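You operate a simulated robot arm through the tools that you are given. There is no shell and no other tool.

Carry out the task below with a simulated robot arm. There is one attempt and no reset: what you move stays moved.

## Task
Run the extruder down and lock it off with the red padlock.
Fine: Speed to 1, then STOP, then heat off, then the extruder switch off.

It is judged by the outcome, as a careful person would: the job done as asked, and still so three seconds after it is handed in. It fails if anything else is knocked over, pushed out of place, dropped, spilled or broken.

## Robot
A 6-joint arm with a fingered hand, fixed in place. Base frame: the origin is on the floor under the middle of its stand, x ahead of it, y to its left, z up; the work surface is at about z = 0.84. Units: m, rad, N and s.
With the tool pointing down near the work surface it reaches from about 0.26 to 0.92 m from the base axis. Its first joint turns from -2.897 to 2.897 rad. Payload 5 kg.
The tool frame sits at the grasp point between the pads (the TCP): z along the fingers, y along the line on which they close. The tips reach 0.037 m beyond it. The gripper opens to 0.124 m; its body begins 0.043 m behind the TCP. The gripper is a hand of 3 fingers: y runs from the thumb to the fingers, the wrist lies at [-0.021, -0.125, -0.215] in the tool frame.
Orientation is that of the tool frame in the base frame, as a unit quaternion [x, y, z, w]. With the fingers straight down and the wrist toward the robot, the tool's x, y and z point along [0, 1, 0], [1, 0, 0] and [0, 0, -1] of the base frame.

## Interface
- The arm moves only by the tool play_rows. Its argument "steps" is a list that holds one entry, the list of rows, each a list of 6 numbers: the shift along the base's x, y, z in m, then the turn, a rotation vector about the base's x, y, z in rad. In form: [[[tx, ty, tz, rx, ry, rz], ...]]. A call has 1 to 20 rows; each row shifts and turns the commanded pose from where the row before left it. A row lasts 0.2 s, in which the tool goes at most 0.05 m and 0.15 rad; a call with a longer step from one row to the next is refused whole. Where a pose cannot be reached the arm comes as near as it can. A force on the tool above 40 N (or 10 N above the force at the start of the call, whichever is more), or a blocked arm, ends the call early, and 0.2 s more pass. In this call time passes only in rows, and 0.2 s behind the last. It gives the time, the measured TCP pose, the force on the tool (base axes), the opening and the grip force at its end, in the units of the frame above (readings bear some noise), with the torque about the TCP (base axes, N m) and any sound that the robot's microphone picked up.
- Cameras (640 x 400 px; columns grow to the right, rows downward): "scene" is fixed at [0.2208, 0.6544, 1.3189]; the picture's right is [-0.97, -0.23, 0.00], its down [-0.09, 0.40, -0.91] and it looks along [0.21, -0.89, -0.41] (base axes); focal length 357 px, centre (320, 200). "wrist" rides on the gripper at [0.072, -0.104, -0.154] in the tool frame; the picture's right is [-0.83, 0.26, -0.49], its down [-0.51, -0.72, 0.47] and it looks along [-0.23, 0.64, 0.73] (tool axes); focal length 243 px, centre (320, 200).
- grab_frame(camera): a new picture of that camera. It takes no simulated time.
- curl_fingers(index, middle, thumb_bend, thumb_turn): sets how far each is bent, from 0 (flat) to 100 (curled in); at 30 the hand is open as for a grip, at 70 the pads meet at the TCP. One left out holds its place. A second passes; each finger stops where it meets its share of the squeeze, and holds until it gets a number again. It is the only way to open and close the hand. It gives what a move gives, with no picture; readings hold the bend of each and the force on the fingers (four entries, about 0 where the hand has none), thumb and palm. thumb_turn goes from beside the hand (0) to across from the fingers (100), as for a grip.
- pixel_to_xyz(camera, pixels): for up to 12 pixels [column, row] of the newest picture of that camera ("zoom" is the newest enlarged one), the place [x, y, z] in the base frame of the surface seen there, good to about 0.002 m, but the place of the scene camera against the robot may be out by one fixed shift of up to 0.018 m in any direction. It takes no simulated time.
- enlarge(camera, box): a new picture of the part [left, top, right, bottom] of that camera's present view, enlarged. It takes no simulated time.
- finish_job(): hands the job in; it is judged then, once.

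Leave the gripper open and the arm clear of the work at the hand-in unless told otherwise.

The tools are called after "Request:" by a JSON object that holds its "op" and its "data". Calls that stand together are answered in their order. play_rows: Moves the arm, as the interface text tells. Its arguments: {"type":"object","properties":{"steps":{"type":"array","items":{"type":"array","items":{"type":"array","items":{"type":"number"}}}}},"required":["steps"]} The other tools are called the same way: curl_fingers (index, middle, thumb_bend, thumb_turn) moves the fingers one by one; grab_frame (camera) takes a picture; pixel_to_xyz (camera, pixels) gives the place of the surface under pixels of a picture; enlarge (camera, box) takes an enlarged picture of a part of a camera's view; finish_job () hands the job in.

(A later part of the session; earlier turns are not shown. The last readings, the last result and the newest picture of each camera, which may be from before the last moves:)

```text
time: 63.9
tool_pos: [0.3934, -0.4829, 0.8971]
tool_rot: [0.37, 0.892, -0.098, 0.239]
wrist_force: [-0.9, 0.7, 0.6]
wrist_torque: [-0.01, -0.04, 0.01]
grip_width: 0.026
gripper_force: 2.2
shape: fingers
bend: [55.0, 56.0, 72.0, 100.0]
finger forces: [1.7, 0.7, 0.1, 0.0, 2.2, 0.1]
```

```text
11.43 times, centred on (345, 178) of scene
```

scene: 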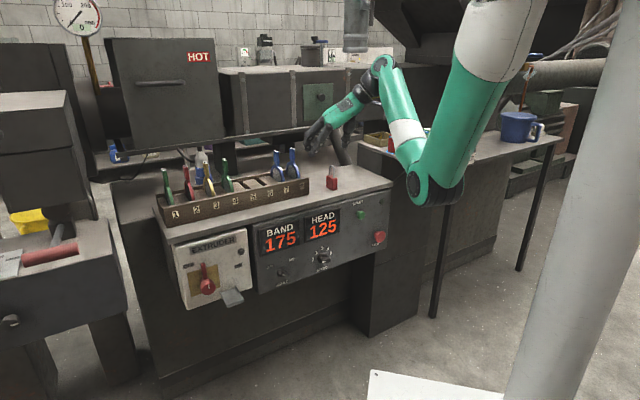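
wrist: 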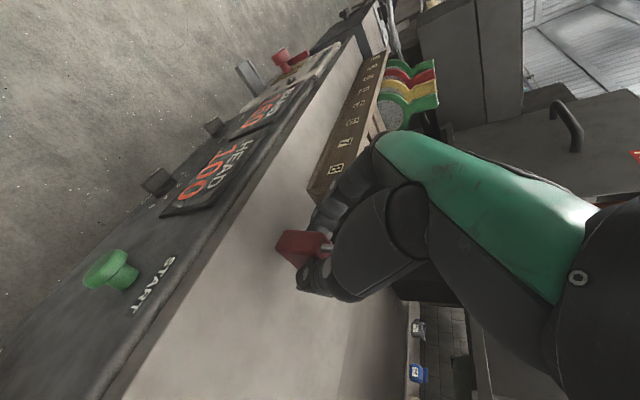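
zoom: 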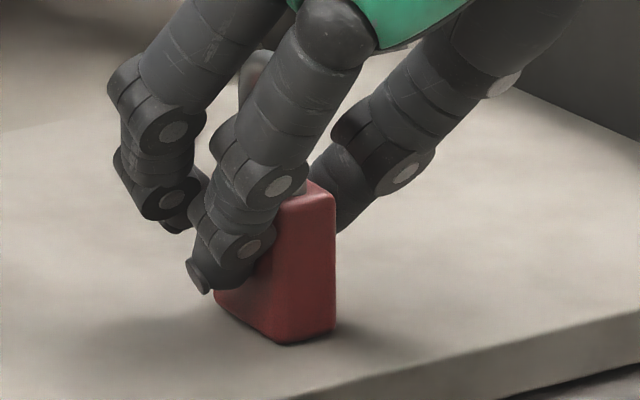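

All three are touching evenly with the fingers at about 55. Now I'll squeeze mainly with the thumb.

Request:
{"op": "curl_fingers", "data": {"index": 60, "middle": 60, "thumb_bend": 80}}

Request:
{"op": "enlarge", "data": {"camera": "scene", "box": [325, 160, 365, 195]}}

Request:
{"op": "enlarge", "data": {"camera": "wrist", "box": [250, 170, 370, 340]}}

```text
time: 64.9
tool_pos: [0.3933, -0.4824, 0.8961]
tool_rot: [0.37, 0.892, -0.099, 0.239]
wrist_force: [0.2, -1.3, 0.2]
wrist_torque: [0.0, -0.01, 0.02]
grip_width: 0.0241
gripper_force: 12.4
shape: fingers
bend: [55.0, 57.0, 74.0, 100.0]
finger forces: [8.2, 4.5, 0.1, 0.1, 12.6, 0.1]
```

```text
11.43 times, centred on (345, 178) of scene
```

zoom: 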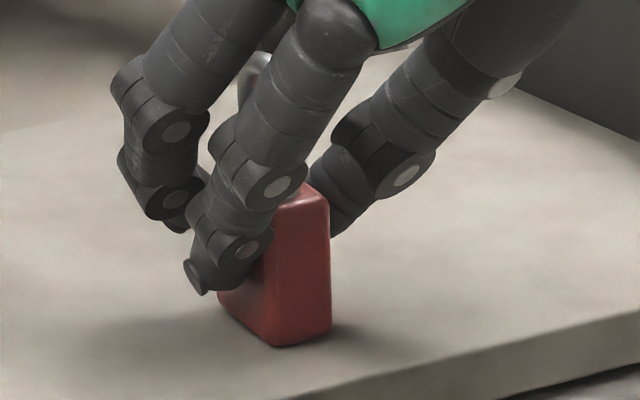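

```text
2.35 times, centred on (310, 255) of wrist
```

zoom: 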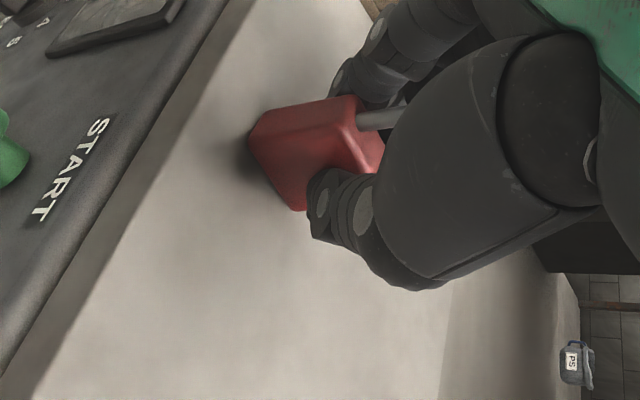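

Good: a 12.5 N grip with the padlock still upright. Lifting.

Request:
{"op": "play_rows", "data": {"steps": [[[0, 0, 0.015, 0, 0, 0], [-0.003, 0.003, 0.035, 0, 0, 0], [-0.008, 0.008, 0.04, 0, 0, 0]]]}}

Request:
{"op": "enlarge", "data": {"camera": "scene", "box": [315, 110, 385, 170]}}

Request:
{"op": "pixel_to_xyz", "data": {"camera": "zoom", "pixels": [[210, 200], [195, 170], [220, 230], [250, 260], [230, 275], [235, 215], [270, 220], [265, 255], [300, 270], [310, 250], [375, 240], [350, 255]]}}

Request:
{"op": "enlarge", "data": {"camera": "wrist", "box": [250, 170, 370, 340]}}

Request:
{"op": "pixel_to_xyz", "data": {"camera": "zoom", "pixels": [[270, 120], [345, 108], [345, 150], [260, 150], [300, 130], [290, 185], [300, 195], [375, 130], [350, 85], [330, 100], [345, 60], [335, 210]]}}

```text
time: 65.7
tool_pos: [0.3843, -0.4699, 0.9873]
tool_rot: [0.37, 0.892, -0.098, 0.239]
wrist_force: [0.4, -0.3, -1.8]
wrist_torque: [0.02, 0.0, -0.04]
grip_width: 0.0239
gripper_force: 12.2
shape: fingers
bend: [54.0, 57.0, 74.0, 100.0]
finger forces: [8.3, 4.5, 0.0, 0.0, 12.6, 0.0]
```

```text
6.67 times, centred on (350, 140) of scene
```

zoom: 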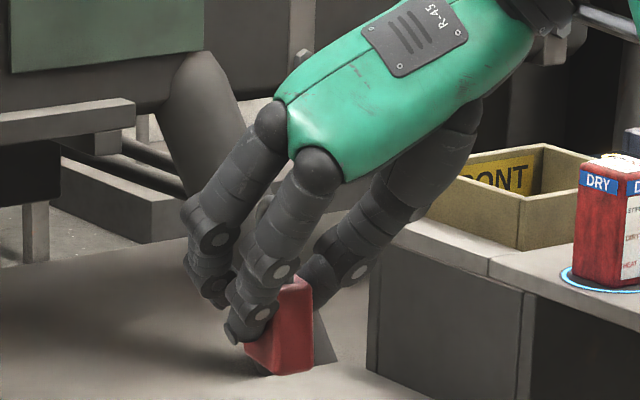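

```text
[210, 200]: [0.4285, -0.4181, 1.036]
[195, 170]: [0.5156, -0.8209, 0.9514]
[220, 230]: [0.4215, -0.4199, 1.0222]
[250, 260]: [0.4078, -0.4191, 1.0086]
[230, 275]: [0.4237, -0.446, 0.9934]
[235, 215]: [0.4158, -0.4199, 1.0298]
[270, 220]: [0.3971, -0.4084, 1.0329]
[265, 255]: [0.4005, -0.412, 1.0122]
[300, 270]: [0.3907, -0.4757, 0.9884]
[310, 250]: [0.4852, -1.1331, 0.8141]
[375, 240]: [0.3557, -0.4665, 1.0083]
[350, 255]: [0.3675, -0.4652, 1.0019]
```

```text
2.35 times, centred on (310, 255) of wrist
```

zoom: 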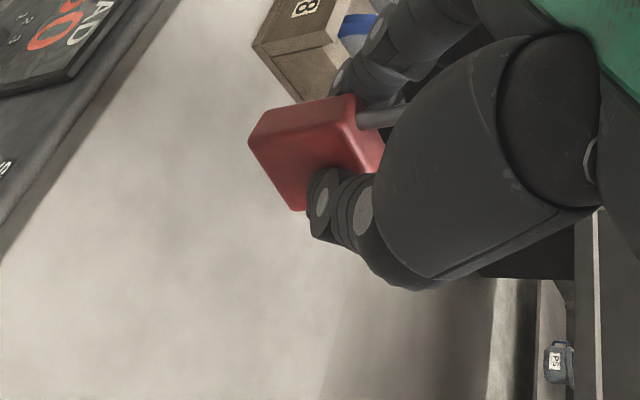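

```text
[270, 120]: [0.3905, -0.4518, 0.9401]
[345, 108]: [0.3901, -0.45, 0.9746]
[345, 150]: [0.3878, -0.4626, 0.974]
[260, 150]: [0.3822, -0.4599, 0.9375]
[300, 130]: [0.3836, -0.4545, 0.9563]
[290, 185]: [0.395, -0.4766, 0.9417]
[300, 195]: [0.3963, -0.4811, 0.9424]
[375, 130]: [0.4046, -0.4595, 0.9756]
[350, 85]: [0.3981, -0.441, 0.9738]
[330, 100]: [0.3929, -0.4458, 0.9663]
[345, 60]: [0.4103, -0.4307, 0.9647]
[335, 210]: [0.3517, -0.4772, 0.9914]
```

The padlock hangs upright, and its body centre is about 11 mm left of and 9 mm deeper than the TCP. By my numbers this grip clears the hub. I'll raise and back off, then carry it left above the table front.

Request:
{"op": "play_rows", "data": {"steps": [[[-0.019, 0.019, 0.022, 0, 0, 0], [-0.019, 0.019, 0.022, 0, 0, 0], [0.034, 0.034, 0, 0, 0, 0], [0.034, 0.034, 0, 0, 0, 0], [0.034, 0.034, 0, 0, 0, 0]]]}}

Request:
{"op": "grab_frame", "data": {"camera": "scene"}}

```text
time: 66.9
tool_pos: [0.4474, -0.3321, 1.033]
tool_rot: [0.371, 0.892, -0.098, 0.239]
wrist_force: [0.1, -0.4, -0.8]
wrist_torque: [0.02, 0.01, 0.03]
grip_width: 0.0237
gripper_force: 12.3
shape: fingers
bend: [54.0, 57.0, 74.0, 100.0]
finger forces: [7.9, 4.6, 0.1, 0.0, 12.6, 0.0]
```

```text
taken
```

scene: 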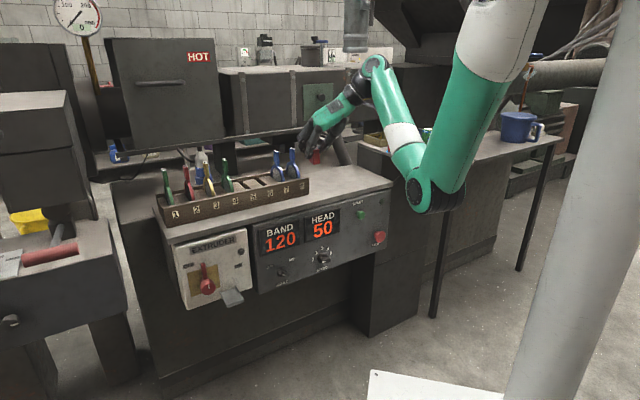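

The grip is steady at 12 N. I'll continue left.

Request:
{"op": "play_rows", "data": {"steps": [[[0.0345, 0.0345, 0, 0, 0, 0], [0.0345, 0.0345, 0, 0, 0, 0], [0.0345, 0.0345, 0, 0, 0, 0], [0.0345, 0.0345, 0, 0, 0, 0]]]}}

Request:
{"op": "grab_frame", "data": {"camera": "scene"}}

```text
time: 67.9
tool_pos: [0.5876, -0.1908, 1.032]
tool_rot: [0.371, 0.892, -0.099, 0.239]
wrist_force: [0.5, -0.9, -0.5]
wrist_torque: [-0.01, 0.01, -0.01]
grip_width: 0.0237
gripper_force: 12.5
shape: fingers
bend: [54.0, 57.0, 74.0, 100.0]
finger forces: [8.1, 4.6, 0.1, 0.1, 12.6, 0.0]
```

```text
taken
```

scene: 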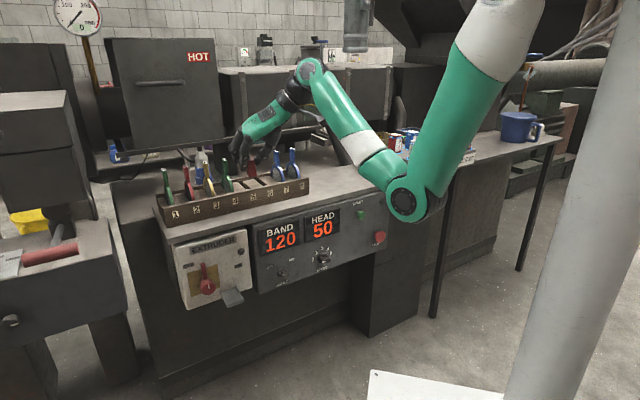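

Two more steps left, then I'll swing out in front of the table edge and start down.

Request:
{"op": "play_rows", "data": {"steps": [[[0.0332, 0.0332, 0, 0, 0, 0], [0.0332, 0.0332, 0, 0, 0, 0], [-0.025, 0.025, -0.02, 0, 0, 0], [0, 0, -0.045, 0, 0, 0]]]}}

Request:
{"op": "grab_frame", "data": {"camera": "scene"}}

Request:
{"op": "grab_frame", "data": {"camera": "wrist"}}

```text
time: 68.9
tool_pos: [0.6252, -0.0999, 0.968]
tool_rot: [0.369, 0.892, -0.098, 0.24]
wrist_force: [-1.5, -0.5, -1.9]
wrist_torque: [-0.01, -0.01, 0.01]
grip_width: 0.0239
gripper_force: 12.9
shape: fingers
bend: [54.0, 57.0, 75.0, 100.0]
finger forces: [8.1, 4.4, 0.0, 0.0, 12.5, 0.0]
```

```text
taken
```

scene: 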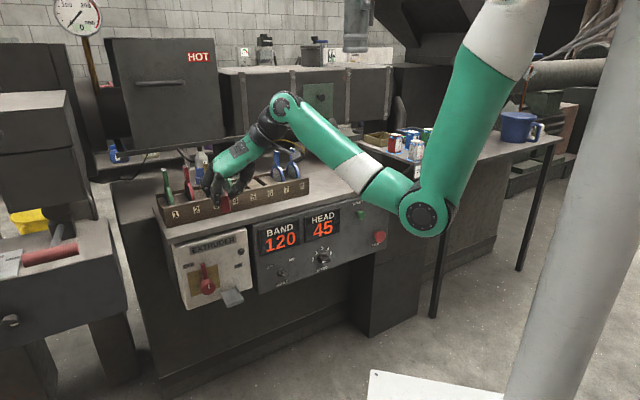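

```text
taken
```

wrist: 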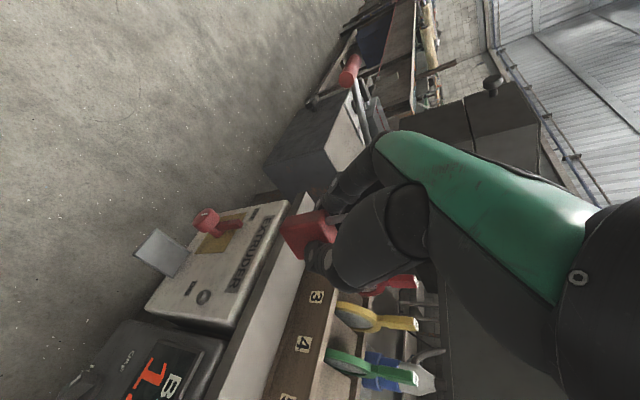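

The wrist camera now sees the tray clearly at (160,255). I'll measure its rims and floor accurately.

Request:
{"op": "enlarge", "data": {"camera": "wrist", "box": [120, 195, 260, 290]}}

Request:
{"op": "pixel_to_xyz", "data": {"camera": "zoom", "pixels": [[75, 225], [165, 160], [300, 265], [215, 350], [180, 260], [120, 200], [250, 300], [235, 215], [140, 290], [230, 260], [95, 245], [200, 340]]}}

```text
4.21 times, centred on (190, 242) of wrist
```

zoom: 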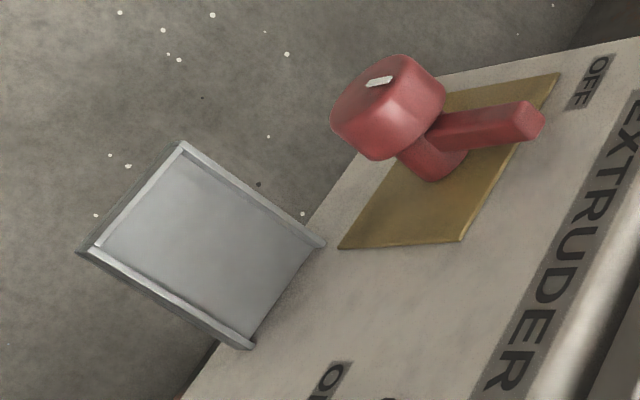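

```text
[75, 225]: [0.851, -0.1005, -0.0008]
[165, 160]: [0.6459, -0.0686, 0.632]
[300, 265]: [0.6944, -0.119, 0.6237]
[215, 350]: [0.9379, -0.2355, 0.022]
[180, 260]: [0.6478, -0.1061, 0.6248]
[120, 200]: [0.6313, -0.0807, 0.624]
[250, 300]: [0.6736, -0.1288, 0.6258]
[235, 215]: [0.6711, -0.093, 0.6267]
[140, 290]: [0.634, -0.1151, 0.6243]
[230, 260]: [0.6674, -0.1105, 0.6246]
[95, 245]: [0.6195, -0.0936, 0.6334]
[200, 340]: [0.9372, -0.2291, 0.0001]
```

I'll query points along the rims and around the hub as well.

Request:
{"op": "pixel_to_xyz", "data": {"camera": "zoom", "pixels": [[250, 193], [245, 203], [170, 297], [178, 284], [135, 198], [145, 208], [340, 130], [388, 75], [435, 85], [390, 150], [530, 120], [430, 170]]}}

Request:
{"op": "enlarge", "data": {"camera": "wrist", "box": [270, 160, 400, 290]}}

Request:
{"op": "pixel_to_xyz", "data": {"camera": "zoom", "pixels": [[80, 240], [110, 270], [190, 265], [190, 300], [150, 260], [100, 300], [215, 240], [70, 320], [130, 310], [240, 270], [150, 280], [170, 320]]}}

```text
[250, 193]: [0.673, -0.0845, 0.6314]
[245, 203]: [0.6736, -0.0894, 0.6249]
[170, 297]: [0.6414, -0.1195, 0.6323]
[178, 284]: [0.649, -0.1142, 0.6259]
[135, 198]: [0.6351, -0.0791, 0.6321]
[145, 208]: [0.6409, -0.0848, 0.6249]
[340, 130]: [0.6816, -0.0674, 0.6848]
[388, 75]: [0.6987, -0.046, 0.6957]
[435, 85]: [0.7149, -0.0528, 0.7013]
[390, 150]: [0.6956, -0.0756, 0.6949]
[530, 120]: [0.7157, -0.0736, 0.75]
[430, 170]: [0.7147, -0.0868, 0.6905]
```

```text
3.08 times, centred on (335, 225) of wrist
```

zoom: 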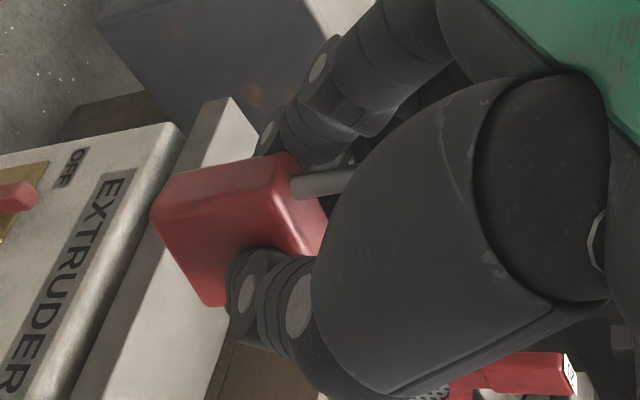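

```text
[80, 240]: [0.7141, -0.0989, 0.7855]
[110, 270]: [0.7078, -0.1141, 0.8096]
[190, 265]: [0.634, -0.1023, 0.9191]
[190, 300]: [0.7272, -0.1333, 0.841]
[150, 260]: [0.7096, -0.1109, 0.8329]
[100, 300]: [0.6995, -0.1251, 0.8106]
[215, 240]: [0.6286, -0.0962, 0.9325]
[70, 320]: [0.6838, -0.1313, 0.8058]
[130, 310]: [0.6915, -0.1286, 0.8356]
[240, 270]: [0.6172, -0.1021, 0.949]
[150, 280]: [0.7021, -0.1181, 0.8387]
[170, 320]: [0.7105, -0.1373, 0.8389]
```

The tray interior is confirmed: u from -0.414 to -0.371, n from -0.574 to -0.508, floor z=0.625, rims at 0.632. The hub's right edge is at u≈-0.434. I'll sample the padlock's pose in the hand again at this position.

Request:
{"op": "pixel_to_xyz", "data": {"camera": "zoom", "pixels": [[180, 190], [275, 165], [280, 190], [165, 208], [225, 188], [180, 240], [205, 290], [230, 230], [160, 220], [215, 297], [290, 220], [315, 235]]}}

Request:
{"op": "enlarge", "data": {"camera": "scene", "box": [180, 140, 280, 230]}}

Request:
{"op": "pixel_to_xyz", "data": {"camera": "zoom", "pixels": [[275, 270], [300, 275], [290, 310], [315, 300], [300, 260], [265, 310], [200, 240], [175, 250], [190, 270], [220, 290], [240, 310], [330, 280]]}}

```text
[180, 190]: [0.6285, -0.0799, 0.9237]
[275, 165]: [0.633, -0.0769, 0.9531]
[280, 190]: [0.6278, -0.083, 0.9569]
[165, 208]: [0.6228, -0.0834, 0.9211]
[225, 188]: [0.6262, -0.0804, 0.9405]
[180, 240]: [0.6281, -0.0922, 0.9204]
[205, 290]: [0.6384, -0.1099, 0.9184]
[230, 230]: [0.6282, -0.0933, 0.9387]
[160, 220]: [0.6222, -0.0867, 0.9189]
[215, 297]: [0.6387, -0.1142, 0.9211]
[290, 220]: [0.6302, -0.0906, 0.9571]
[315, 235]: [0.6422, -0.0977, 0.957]
```

```text
4.44 times, centred on (230, 185) of scene
```

zoom: 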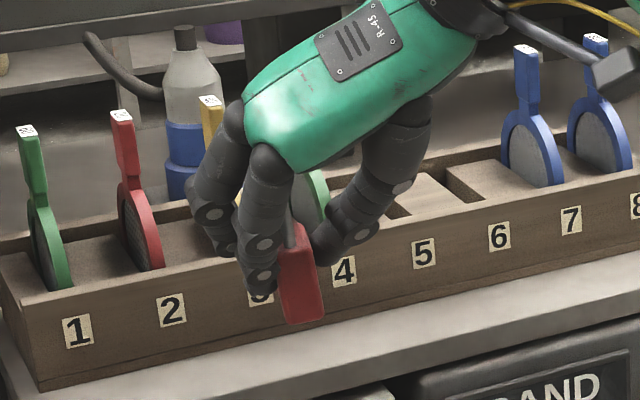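

```text
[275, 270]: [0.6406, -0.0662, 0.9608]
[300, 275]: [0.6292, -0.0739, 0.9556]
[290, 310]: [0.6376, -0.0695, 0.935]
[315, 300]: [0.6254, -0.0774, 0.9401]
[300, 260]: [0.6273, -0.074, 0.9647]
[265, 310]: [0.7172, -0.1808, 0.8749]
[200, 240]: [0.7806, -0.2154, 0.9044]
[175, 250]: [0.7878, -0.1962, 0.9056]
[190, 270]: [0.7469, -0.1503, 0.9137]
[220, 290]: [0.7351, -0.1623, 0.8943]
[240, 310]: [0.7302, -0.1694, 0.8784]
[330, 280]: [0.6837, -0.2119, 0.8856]
```

The padlock now leans about 8° left and is yawed about 17°. Rolling and yawing the hand to correct this also swings the fingers away from the hub. I'll apply the correction here, above the tray.

Request:
{"op": "play_rows", "data": {"steps": [[[0, 0, -0.01, 0.05, -0.05, 0.13], [0, 0, -0.01, 0.05, -0.05, 0.13]]]}}

Request:
{"op": "enlarge", "data": {"camera": "wrist", "box": [270, 160, 400, 290]}}

Request:
{"op": "pixel_to_xyz", "data": {"camera": "zoom", "pixels": [[180, 190], [275, 165], [280, 190], [165, 208], [225, 188], [180, 240], [205, 290], [230, 230], [160, 220], [215, 297], [290, 220], [315, 235]]}}

Request:
{"op": "grab_frame", "data": {"camera": "scene"}}

```text
time: 69.5
tool_pos: [0.6266, -0.1002, 0.9465]
tool_rot: [0.268, 0.923, -0.003, 0.276]
wrist_force: [0.8, 0.7, -1.2]
wrist_torque: [0.0, -0.02, -0.05]
grip_width: 0.0239
gripper_force: 12.2
shape: fingers
bend: [54.0, 57.0, 75.0, 100.0]
finger forces: [8.0, 4.4, 0.0, 0.1, 12.5, 0.0]
```

```text
3.08 times, centred on (335, 225) of wrist
```

zoom: 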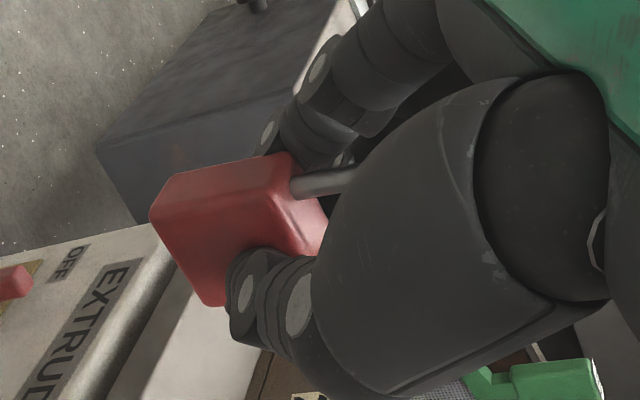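

```text
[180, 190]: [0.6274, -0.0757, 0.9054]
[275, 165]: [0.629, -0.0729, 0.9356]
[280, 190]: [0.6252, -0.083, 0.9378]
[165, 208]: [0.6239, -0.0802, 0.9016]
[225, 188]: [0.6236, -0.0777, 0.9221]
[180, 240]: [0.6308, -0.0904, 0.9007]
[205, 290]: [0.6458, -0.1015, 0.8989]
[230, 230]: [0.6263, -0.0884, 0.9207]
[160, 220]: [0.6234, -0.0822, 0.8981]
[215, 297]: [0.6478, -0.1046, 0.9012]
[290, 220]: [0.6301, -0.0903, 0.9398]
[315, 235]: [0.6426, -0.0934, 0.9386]
```

```text
taken
```

scene: 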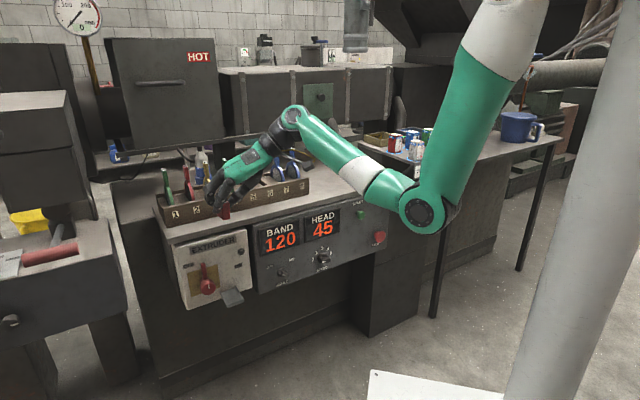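

The padlock is upright and squared up. I'll lower it in front of the switch box, first to z≈0.81.

Request:
{"op": "play_rows", "data": {"steps": [[[0, 0, -0.045, 0, 0, 0], [0, 0, -0.045, 0, 0, 0], [0, 0, -0.045, 0, 0, 0]]]}}

Request:
{"op": "enlarge", "data": {"camera": "scene", "box": [170, 180, 290, 310]}}

Request:
{"op": "grab_frame", "data": {"camera": "wrist"}}

```text
time: 70.3
tool_pos: [0.6262, -0.1037, 0.813]
tool_rot: [0.267, 0.923, -0.003, 0.276]
wrist_force: [0.2, -0.6, -1.2]
wrist_torque: [0.0, 0.03, -0.01]
grip_width: 0.0236
gripper_force: 12.3
shape: fingers
bend: [54.0, 57.0, 75.0, 100.0]
finger forces: [7.9, 4.4, 0.1, 0.0, 12.4, 0.0]
```

```text
3.08 times, centred on (230, 245) of scene
```

zoom: 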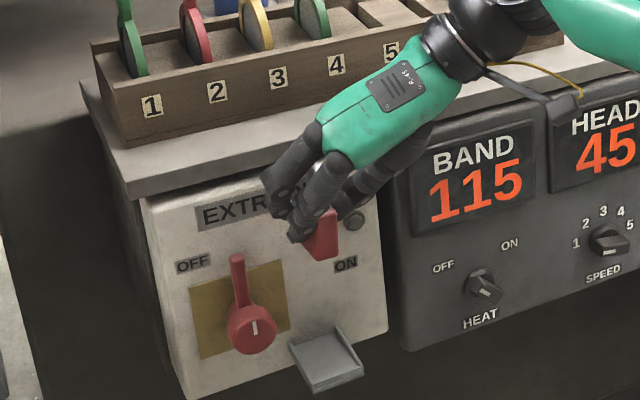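

```text
taken
```

wrist: 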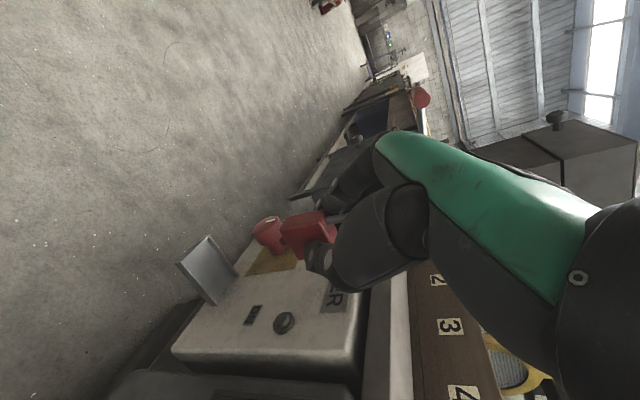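

Everything is clear so far. I'll keep lowering, easing the padlock toward its place over the tray.

Request:
{"op": "play_rows", "data": {"steps": [[[0.006, -0.003, -0.035, 0, 0, 0], [0.0067, -0.0041, -0.035, 0, 0, 0]]]}}

Request:
{"op": "enlarge", "data": {"camera": "scene", "box": [180, 210, 270, 310]}}

Request:
{"op": "enlarge", "data": {"camera": "wrist", "box": [200, 150, 380, 320]}}

```text
time: 70.9
tool_pos: [0.6377, -0.1117, 0.742]
tool_rot: [0.266, 0.923, -0.003, 0.277]
wrist_force: [0.7, -0.3, -0.8]
wrist_torque: [-0.05, 0.01, -0.01]
grip_width: 0.0237
gripper_force: 12.0
shape: fingers
bend: [54.0, 57.0, 75.0, 100.0]
finger forces: [7.9, 4.4, 0.1, 0.0, 12.3, 0.0]
```

```text
4.00 times, centred on (225, 260) of scene
```

zoom: 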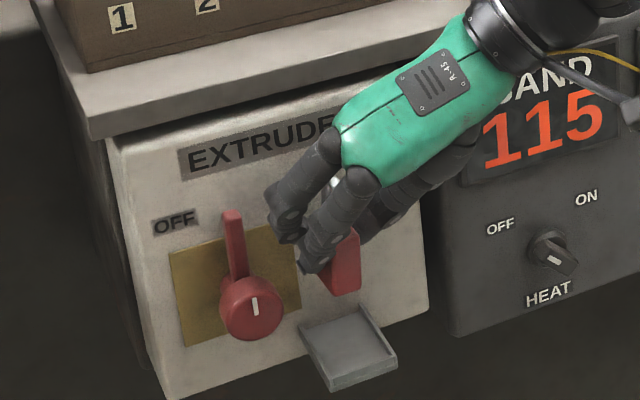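

```text
2.35 times, centred on (290, 235) of wrist
```

zoom: 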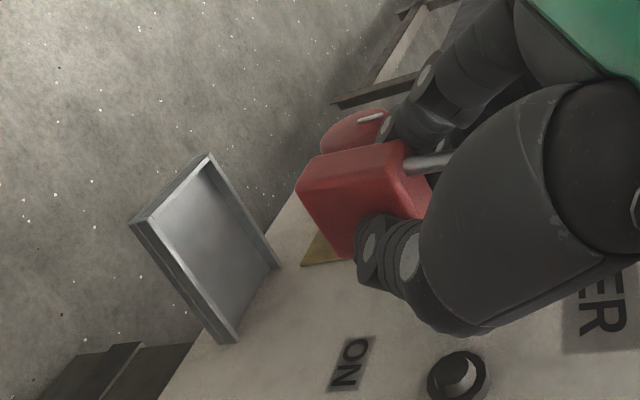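

I can see both the padlock and the tray. I'll measure both in this view to line them up.

Request:
{"op": "pixel_to_xyz", "data": {"camera": "zoom", "pixels": [[328, 162], [395, 150], [308, 190], [388, 185], [350, 175], [330, 222], [350, 250], [345, 215], [312, 205], [355, 258], [240, 205], [190, 285]]}}

Request:
{"op": "pixel_to_xyz", "data": {"camera": "zoom", "pixels": [[245, 210], [262, 240], [185, 278], [215, 310], [172, 190], [160, 195], [210, 240], [230, 270], [195, 200], [270, 262], [232, 330], [350, 130]]}}

```text
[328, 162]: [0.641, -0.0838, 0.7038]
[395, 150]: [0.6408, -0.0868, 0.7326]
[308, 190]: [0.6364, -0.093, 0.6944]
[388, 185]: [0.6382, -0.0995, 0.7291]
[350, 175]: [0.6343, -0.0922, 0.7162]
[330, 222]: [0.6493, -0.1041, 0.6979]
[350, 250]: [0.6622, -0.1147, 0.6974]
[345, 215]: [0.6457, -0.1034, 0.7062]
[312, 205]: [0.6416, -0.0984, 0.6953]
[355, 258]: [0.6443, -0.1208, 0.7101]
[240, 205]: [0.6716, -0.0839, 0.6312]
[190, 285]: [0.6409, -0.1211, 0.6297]
```

```text
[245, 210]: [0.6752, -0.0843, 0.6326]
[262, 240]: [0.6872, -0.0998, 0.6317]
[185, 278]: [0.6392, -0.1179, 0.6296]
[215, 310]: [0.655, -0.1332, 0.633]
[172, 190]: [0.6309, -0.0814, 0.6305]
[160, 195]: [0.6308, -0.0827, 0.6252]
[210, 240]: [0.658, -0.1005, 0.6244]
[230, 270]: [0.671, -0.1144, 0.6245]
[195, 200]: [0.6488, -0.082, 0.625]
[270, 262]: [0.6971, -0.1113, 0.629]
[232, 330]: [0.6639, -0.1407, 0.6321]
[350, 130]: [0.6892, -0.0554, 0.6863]
```

The padlock centre is at u≈-0.389, n≈-0.535, already over the tray. I'll nudge it 3 mm left and 3 mm deeper and lower 3 cm.

Request:
{"op": "play_rows", "data": {"steps": [[[0.0042, 0, -0.03, 0, 0, 0]]]}}

Request:
{"op": "enlarge", "data": {"camera": "scene", "box": [190, 230, 260, 305]}}

Request:
{"op": "enlarge", "data": {"camera": "wrist", "box": [200, 150, 380, 320]}}

```text
time: 71.3
tool_pos: [0.6436, -0.1107, 0.7116]
tool_rot: [0.268, 0.923, -0.005, 0.276]
wrist_force: [0.3, 0.4, -0.3]
wrist_torque: [0.0, 0.07, -0.02]
grip_width: 0.0238
gripper_force: 12.4
shape: fingers
bend: [54.0, 57.0, 75.0, 100.0]
finger forces: [7.9, 4.3, 0.1, 0.0, 12.3, 0.0]
```

```text
5.33 times, centred on (225, 268) of scene
```

zoom: 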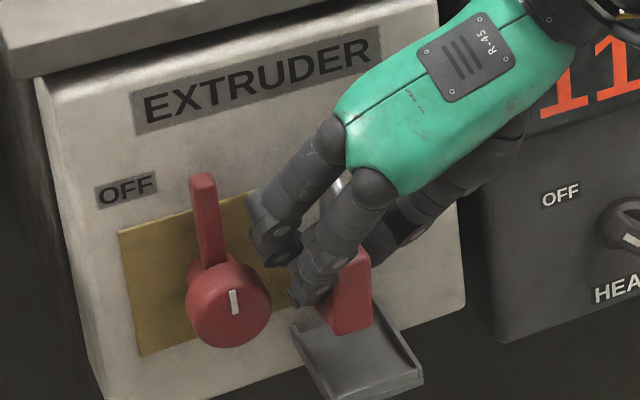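

```text
2.35 times, centred on (290, 235) of wrist
```

zoom: 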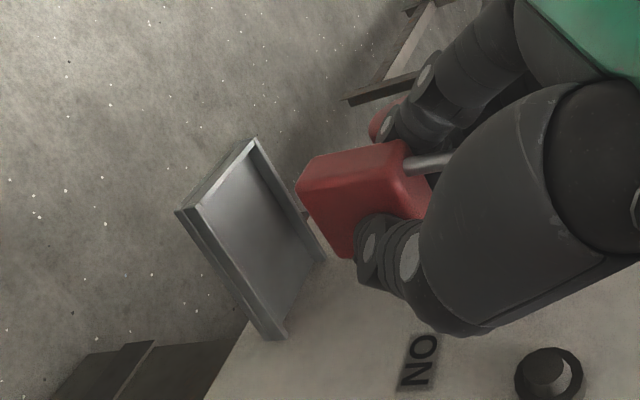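

The padlock is well centred over the tray and the fingers are clear of the hub. Lowering further in smaller steps.

Request:
{"op": "play_rows", "data": {"steps": [[[0, 0, -0.016, 0, 0, 0], [0, 0, -0.006, 0, 0, 0]]]}}

Request:
{"op": "enlarge", "data": {"camera": "scene", "box": [190, 240, 260, 310]}}

Request:
{"op": "enlarge", "data": {"camera": "wrist", "box": [220, 150, 380, 300]}}

```text
time: 71.9
tool_pos: [0.6434, -0.1105, 0.689]
tool_rot: [0.267, 0.923, -0.004, 0.276]
wrist_force: [-7.8, -7.8, 4.4]
wrist_torque: [0.11, -0.22, -0.13]
grip_width: 0.024
gripper_force: 22.1
shape: fingers
bend: [54.0, 59.0, 74.0, 100.0]
finger forces: [8.2, 19.2, 0.1, 0.1, 16.6, 0.1]
```

```text
5.71 times, centred on (225, 275) of scene
```

zoom: 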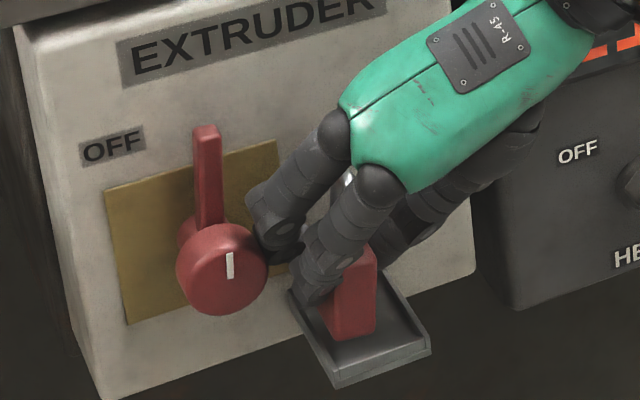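

```text
2.67 times, centred on (300, 225) of wrist
```

zoom: 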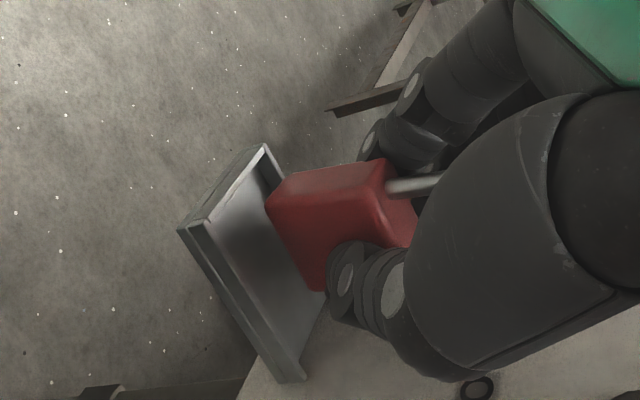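

The middle finger is touching the hub's right side (19 N); the lever hasn't moved. I'll raise slightly, shift right and a bit toward me, and yaw the fingers a little further from the hub.

Request:
{"op": "play_rows", "data": {"steps": [[[-0.0042, -0.0042, 0.006, 0, 0, 0], [-0.0035, 0.0035, 0, 0, 0, 0.08]]]}}

Request:
{"op": "enlarge", "data": {"camera": "scene", "box": [190, 240, 260, 310]}}

Request:
{"op": "enlarge", "data": {"camera": "wrist", "box": [220, 150, 380, 300]}}

Request:
{"op": "pixel_to_xyz", "data": {"camera": "zoom", "pixels": [[290, 180], [375, 168], [275, 210], [365, 205], [300, 250], [320, 280], [325, 195], [310, 260]]}}

```text
time: 72.5
tool_pos: [0.6375, -0.109, 0.6957]
tool_rot: [0.229, 0.933, 0.007, 0.276]
wrist_force: [-0.1, 0.2, -1.2]
wrist_torque: [-0.03, 0.02, -0.03]
grip_width: 0.024
gripper_force: 12.3
shape: fingers
bend: [54.0, 58.0, 75.0, 100.0]
finger forces: [8.4, 4.3, 0.0, 0.0, 12.6, 0.1]
```

```text
5.71 times, centred on (225, 275) of scene
```

zoom: 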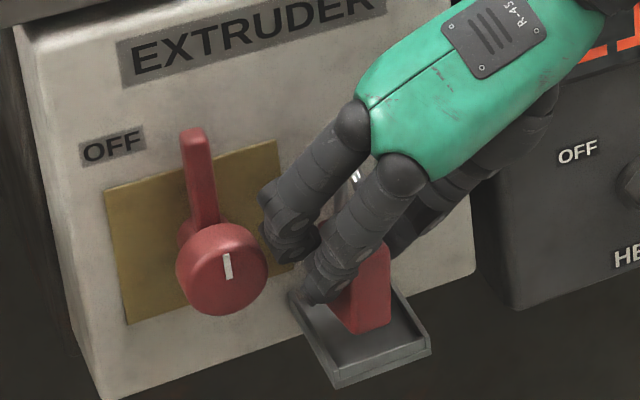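

```text
2.67 times, centred on (300, 225) of wrist
```

zoom: 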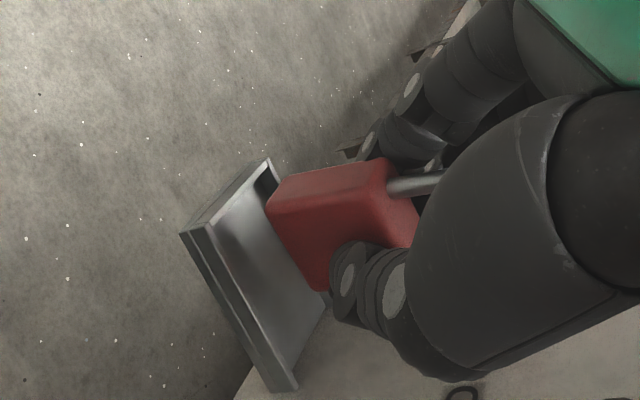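

```text
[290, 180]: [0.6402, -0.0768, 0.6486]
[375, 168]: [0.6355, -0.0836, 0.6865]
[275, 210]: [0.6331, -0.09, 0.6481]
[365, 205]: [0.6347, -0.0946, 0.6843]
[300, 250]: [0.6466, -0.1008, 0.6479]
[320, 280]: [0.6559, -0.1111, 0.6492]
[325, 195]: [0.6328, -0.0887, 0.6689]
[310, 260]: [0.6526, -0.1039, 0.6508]
```

It's free of the hub again and the lever is still up. The padlock's front face is close to the tray's front lip, so I'll shift 4 mm right and 4 mm deeper and lower a little.

Request:
{"op": "play_rows", "data": {"steps": [[[0, -0.0057, -0.002, 0, 0, 0], [0, 0, -0.005, 0, 0, 0]]]}}

Request:
{"op": "enlarge", "data": {"camera": "scene", "box": [190, 240, 260, 310]}}

Request:
{"op": "enlarge", "data": {"camera": "wrist", "box": [220, 150, 380, 300]}}

```text
time: 73.1
tool_pos: [0.6382, -0.1135, 0.688]
tool_rot: [0.23, 0.933, 0.007, 0.277]
wrist_force: [0.0, 0.3, -1.2]
wrist_torque: [-0.05, 0.04, -0.02]
grip_width: 0.0238
gripper_force: 12.6
shape: fingers
bend: [54.0, 58.0, 75.0, 100.0]
finger forces: [8.2, 4.3, 0.0, 0.0, 12.5, 0.0]
```

```text
5.71 times, centred on (225, 275) of scene
```

zoom: 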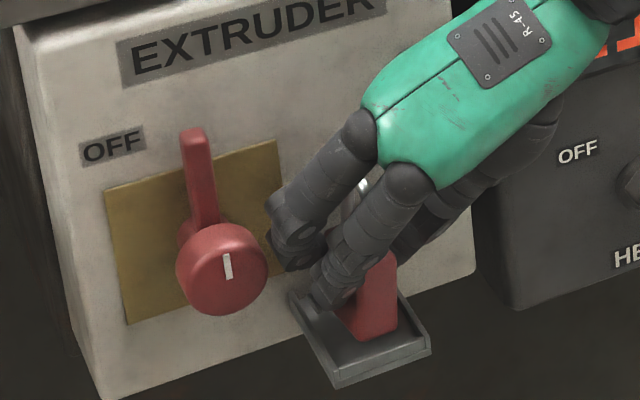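

```text
2.67 times, centred on (300, 225) of wrist
```

zoom: 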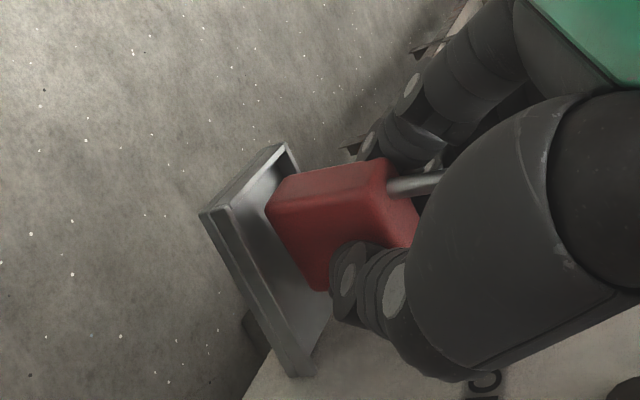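

No contact with the hub, and the padlock is just above the tray floor. I'll lower in small steps.

Request:
{"op": "play_rows", "data": {"steps": [[[0, 0, -0.004, 0, 0, 0], [0, 0, -0.003, 0, 0, 0]]]}}

Request:
{"op": "enlarge", "data": {"camera": "wrist", "box": [220, 150, 380, 300]}}

Request:
{"op": "pixel_to_xyz", "data": {"camera": "zoom", "pixels": [[290, 180], [375, 168], [275, 210], [365, 205], [300, 250], [320, 280], [325, 195], [280, 222]]}}

```text
time: 73.7
tool_pos: [0.6361, -0.1143, 0.6798]
tool_rot: [0.23, 0.933, 0.007, 0.276]
wrist_force: [-0.5, 0.3, -0.9]
wrist_torque: [-0.01, 0.01, 0.01]
grip_width: 0.0235
gripper_force: 12.3
shape: fingers
bend: [54.0, 58.0, 75.0, 100.0]
finger forces: [8.2, 4.2, 0.0, 0.0, 12.5, 0.0]
```

```text
2.67 times, centred on (300, 225) of wrist
```

zoom: 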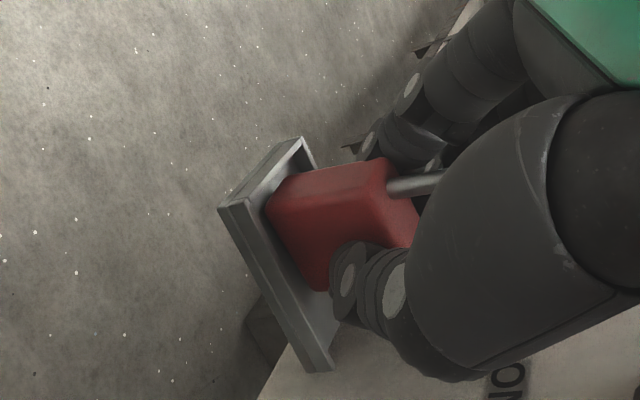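

```text
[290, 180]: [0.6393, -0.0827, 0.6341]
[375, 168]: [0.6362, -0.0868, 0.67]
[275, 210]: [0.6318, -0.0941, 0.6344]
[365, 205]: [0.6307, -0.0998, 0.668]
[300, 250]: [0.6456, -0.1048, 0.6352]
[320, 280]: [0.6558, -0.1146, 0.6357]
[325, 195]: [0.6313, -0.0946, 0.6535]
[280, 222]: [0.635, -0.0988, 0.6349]
```

It's still descending freely, with about 5 mm to go; the padlock sits inside the rims. Continuing.

Request:
{"op": "play_rows", "data": {"steps": [[[0, 0, -0.003, 0, 0, 0], [0, 0, -0.002, 0, 0, 0]]]}}

```text
time: 74.3
tool_pos: [0.6374, -0.115, 0.678]
tool_rot: [0.23, 0.933, 0.007, 0.276]
wrist_force: [-2.2, 2.1, 8.7]
wrist_torque: [0.08, -0.08, 0.01]
grip_width: 0.0239
gripper_force: 15.3
shape: fingers
bend: [54.0, 57.0, 75.0, 100.0]
finger forces: [10.2, 5.6, 0.1, 0.0, 14.7, 0.0]
```

Contact: 8.7 N up at z=0.678, which matches the padlock bottom on the tray floor. I'll check both views before releasing.

Request:
{"op": "enlarge", "data": {"camera": "scene", "box": [200, 250, 260, 310]}}

Request:
{"op": "enlarge", "data": {"camera": "wrist", "box": [240, 160, 360, 290]}}

Request:
{"op": "pixel_to_xyz", "data": {"camera": "zoom", "pixels": [[280, 170], [390, 150], [265, 200], [390, 210], [300, 260], [320, 290], [200, 190], [230, 130], [290, 110], [245, 220], [280, 270], [320, 330]]}}

```text
6.67 times, centred on (230, 280) of scene
```

zoom: 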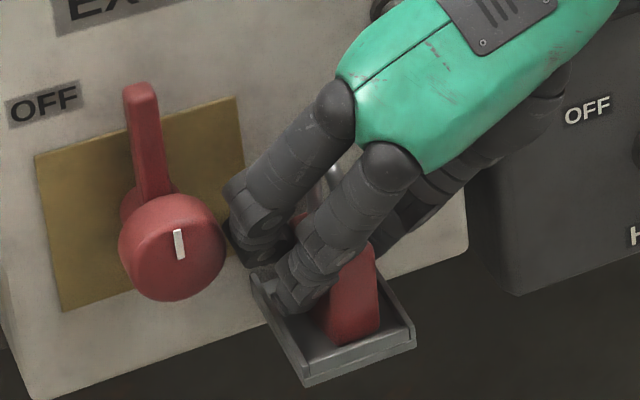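

```text
3.08 times, centred on (300, 225) of wrist
```

zoom: 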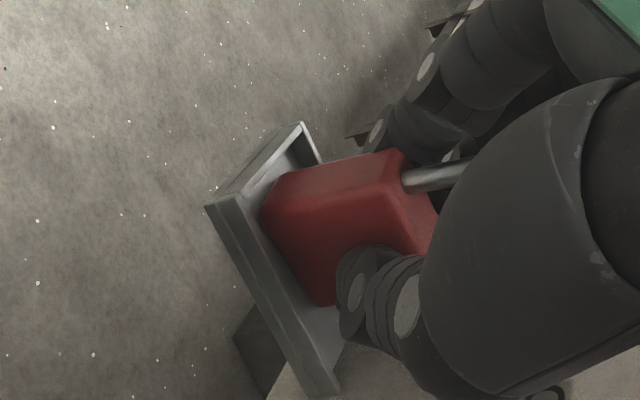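

```text
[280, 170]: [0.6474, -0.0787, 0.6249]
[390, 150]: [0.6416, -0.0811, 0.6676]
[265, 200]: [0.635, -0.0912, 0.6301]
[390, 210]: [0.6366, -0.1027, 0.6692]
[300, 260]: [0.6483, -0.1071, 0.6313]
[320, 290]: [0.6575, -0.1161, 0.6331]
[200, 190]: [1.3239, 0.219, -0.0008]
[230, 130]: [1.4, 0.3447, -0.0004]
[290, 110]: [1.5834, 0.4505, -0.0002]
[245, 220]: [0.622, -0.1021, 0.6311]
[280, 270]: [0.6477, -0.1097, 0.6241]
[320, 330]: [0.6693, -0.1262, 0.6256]
```

The padlock is on the tray floor, inside the rims, leaning a few degrees. I'll release the thumb side first while holding the fingers where they are, so the padlock can settle gently.

Request:
{"op": "curl_fingers", "data": {"index": 54, "middle": 56, "thumb_bend": 70}}

Request:
{"op": "enlarge", "data": {"camera": "wrist", "box": [240, 160, 360, 290]}}

Request:
{"op": "enlarge", "data": {"camera": "scene", "box": [200, 250, 260, 310]}}

```text
time: 75.3
tool_pos: [0.6376, -0.1135, 0.6768]
tool_rot: [0.231, 0.933, 0.007, 0.277]
wrist_force: [0.6, -0.1, 0.0]
wrist_torque: [-0.02, -0.03, -0.01]
grip_width: 0.031
gripper_force: 0.1
shape: fingers
bend: [54.0, 56.0, 70.0, 100.0]
finger forces: [0.0, 0.0, 0.0, 0.0, 0.0, 0.1]
```

```text
3.08 times, centred on (300, 225) of wrist
```

zoom: 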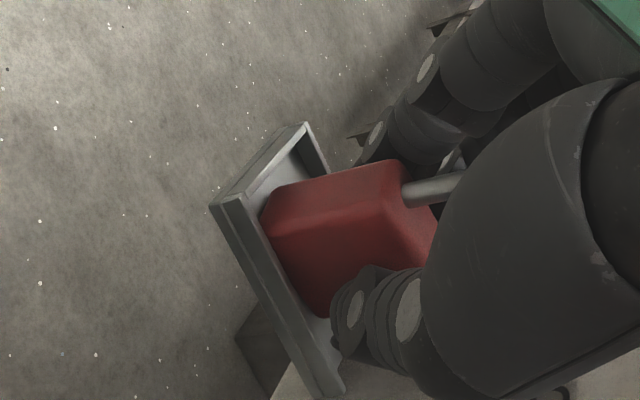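

```text
6.67 times, centred on (230, 280) of scene
```

zoom: 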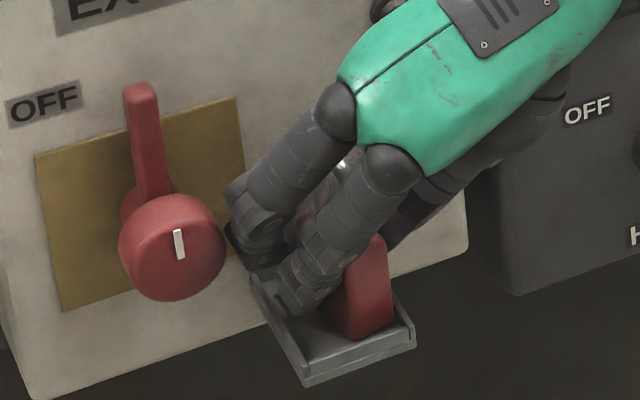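

All finger forces are zero and the padlock stands by itself in the tray. I'll check its pose before opening more.

Request:
{"op": "enlarge", "data": {"camera": "wrist", "box": [240, 160, 360, 290]}}

Request:
{"op": "pixel_to_xyz", "data": {"camera": "zoom", "pixels": [[285, 195], [390, 170], [270, 222], [390, 210], [300, 280], [320, 305], [330, 200], [320, 240], [270, 240], [410, 185], [425, 215], [245, 200]]}}

```text
3.08 times, centred on (300, 225) of wrist
```

zoom: 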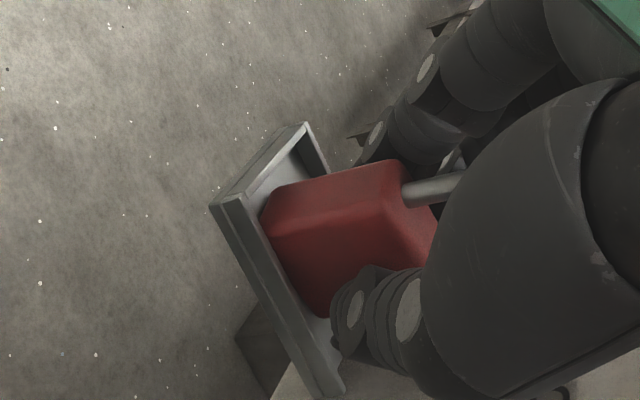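

```text
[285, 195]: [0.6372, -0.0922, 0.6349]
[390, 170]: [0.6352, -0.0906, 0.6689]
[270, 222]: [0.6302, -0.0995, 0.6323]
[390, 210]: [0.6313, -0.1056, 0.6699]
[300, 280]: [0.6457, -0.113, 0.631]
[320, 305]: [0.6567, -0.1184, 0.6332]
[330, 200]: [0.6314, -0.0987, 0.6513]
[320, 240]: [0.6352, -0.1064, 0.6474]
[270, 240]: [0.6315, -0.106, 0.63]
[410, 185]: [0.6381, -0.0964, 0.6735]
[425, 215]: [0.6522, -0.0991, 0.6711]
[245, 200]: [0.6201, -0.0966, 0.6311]
```

It has settled flat and upright on the tray floor (body top z≈0.673), between the rims. I'll open the thumb wide and ease the fingers off slightly.

Request:
{"op": "curl_fingers", "data": {"index": 52, "middle": 55, "thumb_bend": 45}}

Request:
{"op": "enlarge", "data": {"camera": "wrist", "box": [240, 160, 360, 290]}}

Request:
{"op": "enlarge", "data": {"camera": "scene", "box": [200, 250, 260, 310]}}

```text
time: 76.3
tool_pos: [0.6379, -0.115, 0.6766]
tool_rot: [0.231, 0.933, 0.006, 0.276]
wrist_force: [0.0, 0.8, 0.4]
wrist_torque: [0.04, -0.03, 0.03]
grip_width: 0.071
gripper_force: 0.0
shape: fingers
bend: [52.0, 55.0, 45.0, 99.0]
finger forces: [0.1, 0.1, 0.0, 0.0, 0.5, 0.0]
```

```text
3.08 times, centred on (300, 225) of wrist
```

zoom: 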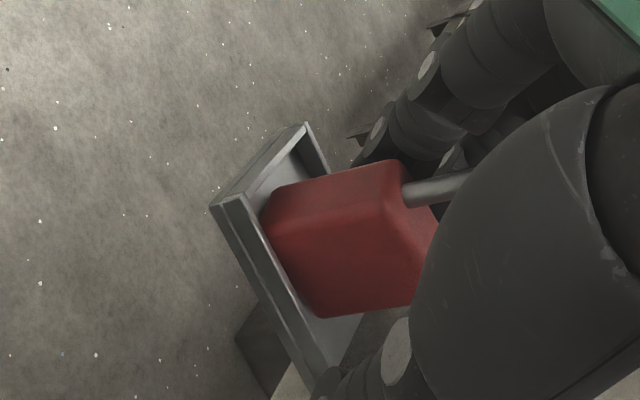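

```text
6.67 times, centred on (230, 280) of scene
```

zoom: 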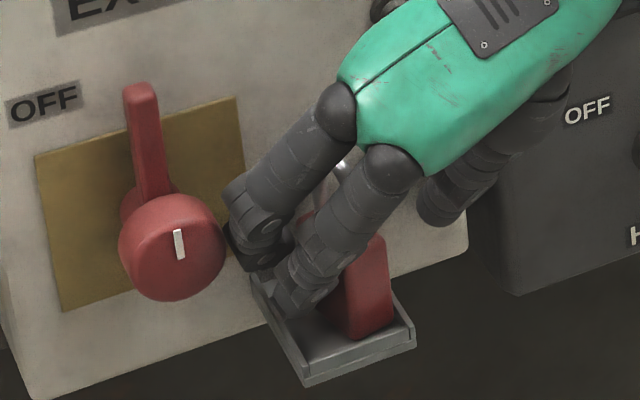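

The thumb is clear. I'll withdraw straight up slowly, watching the forces.

Request:
{"op": "play_rows", "data": {"steps": [[[0, 0, 0.008, 0, 0, 0], [0, 0, 0.012, 0, 0, 0]]]}}

Request:
{"op": "enlarge", "data": {"camera": "wrist", "box": [220, 150, 360, 300]}}

Request:
{"op": "enlarge", "data": {"camera": "scene", "box": [190, 240, 260, 310]}}

```text
time: 76.9
tool_pos: [0.636, -0.1156, 0.6959]
tool_rot: [0.231, 0.933, 0.007, 0.276]
wrist_force: [0.1, 0.0, 0.0]
wrist_torque: [0.0, 0.0, -0.02]
grip_width: 0.0715
gripper_force: 0.1
shape: fingers
bend: [52.0, 55.0, 45.0, 99.0]
finger forces: [0.1, 0.1, 0.0, 0.1, 0.0, 0.0]
```

```text
2.67 times, centred on (290, 225) of wrist
```

zoom: 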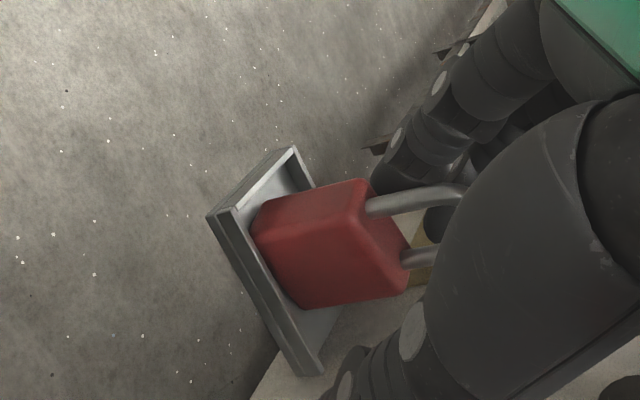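

```text
5.71 times, centred on (225, 275) of scene
```

zoom: 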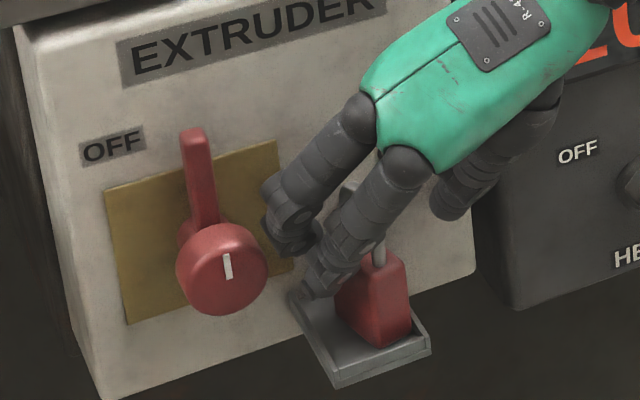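

The padlock stays put in the tray. I'll continue straight up until the fingertips clear the shackle.

Request:
{"op": "play_rows", "data": {"steps": [[[0, 0, 0.02, 0, 0, 0], [0, 0, 0.03, 0, 0, 0], [0, 0, 0.03, 0, 0, 0], [-0.01, 0.01, 0.03, 0, 0, 0]]]}}

Request:
{"op": "enlarge", "data": {"camera": "scene", "box": [170, 220, 270, 310]}}

Request:
{"op": "grab_frame", "data": {"camera": "wrist"}}

```text
time: 77.9
tool_pos: [0.6294, -0.1053, 0.8057]
tool_rot: [0.229, 0.933, 0.008, 0.276]
wrist_force: [0.3, -0.4, 0.1]
wrist_torque: [-0.01, -0.01, -0.01]
grip_width: 0.0713
gripper_force: 0.0
shape: fingers
bend: [52.0, 55.0, 45.0, 99.0]
finger forces: [0.0, 0.1, 0.0, 0.0, 0.0, 0.1]
```

```text
4.44 times, centred on (220, 265) of scene
```

zoom: 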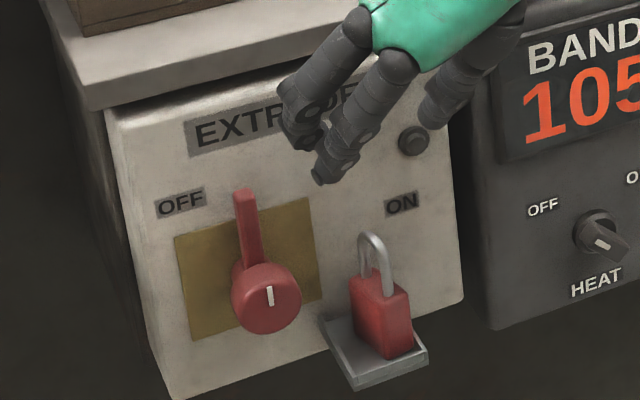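

```text
taken
```

wrist: 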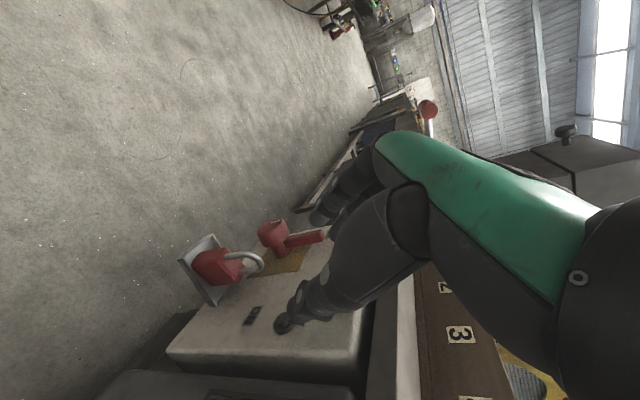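

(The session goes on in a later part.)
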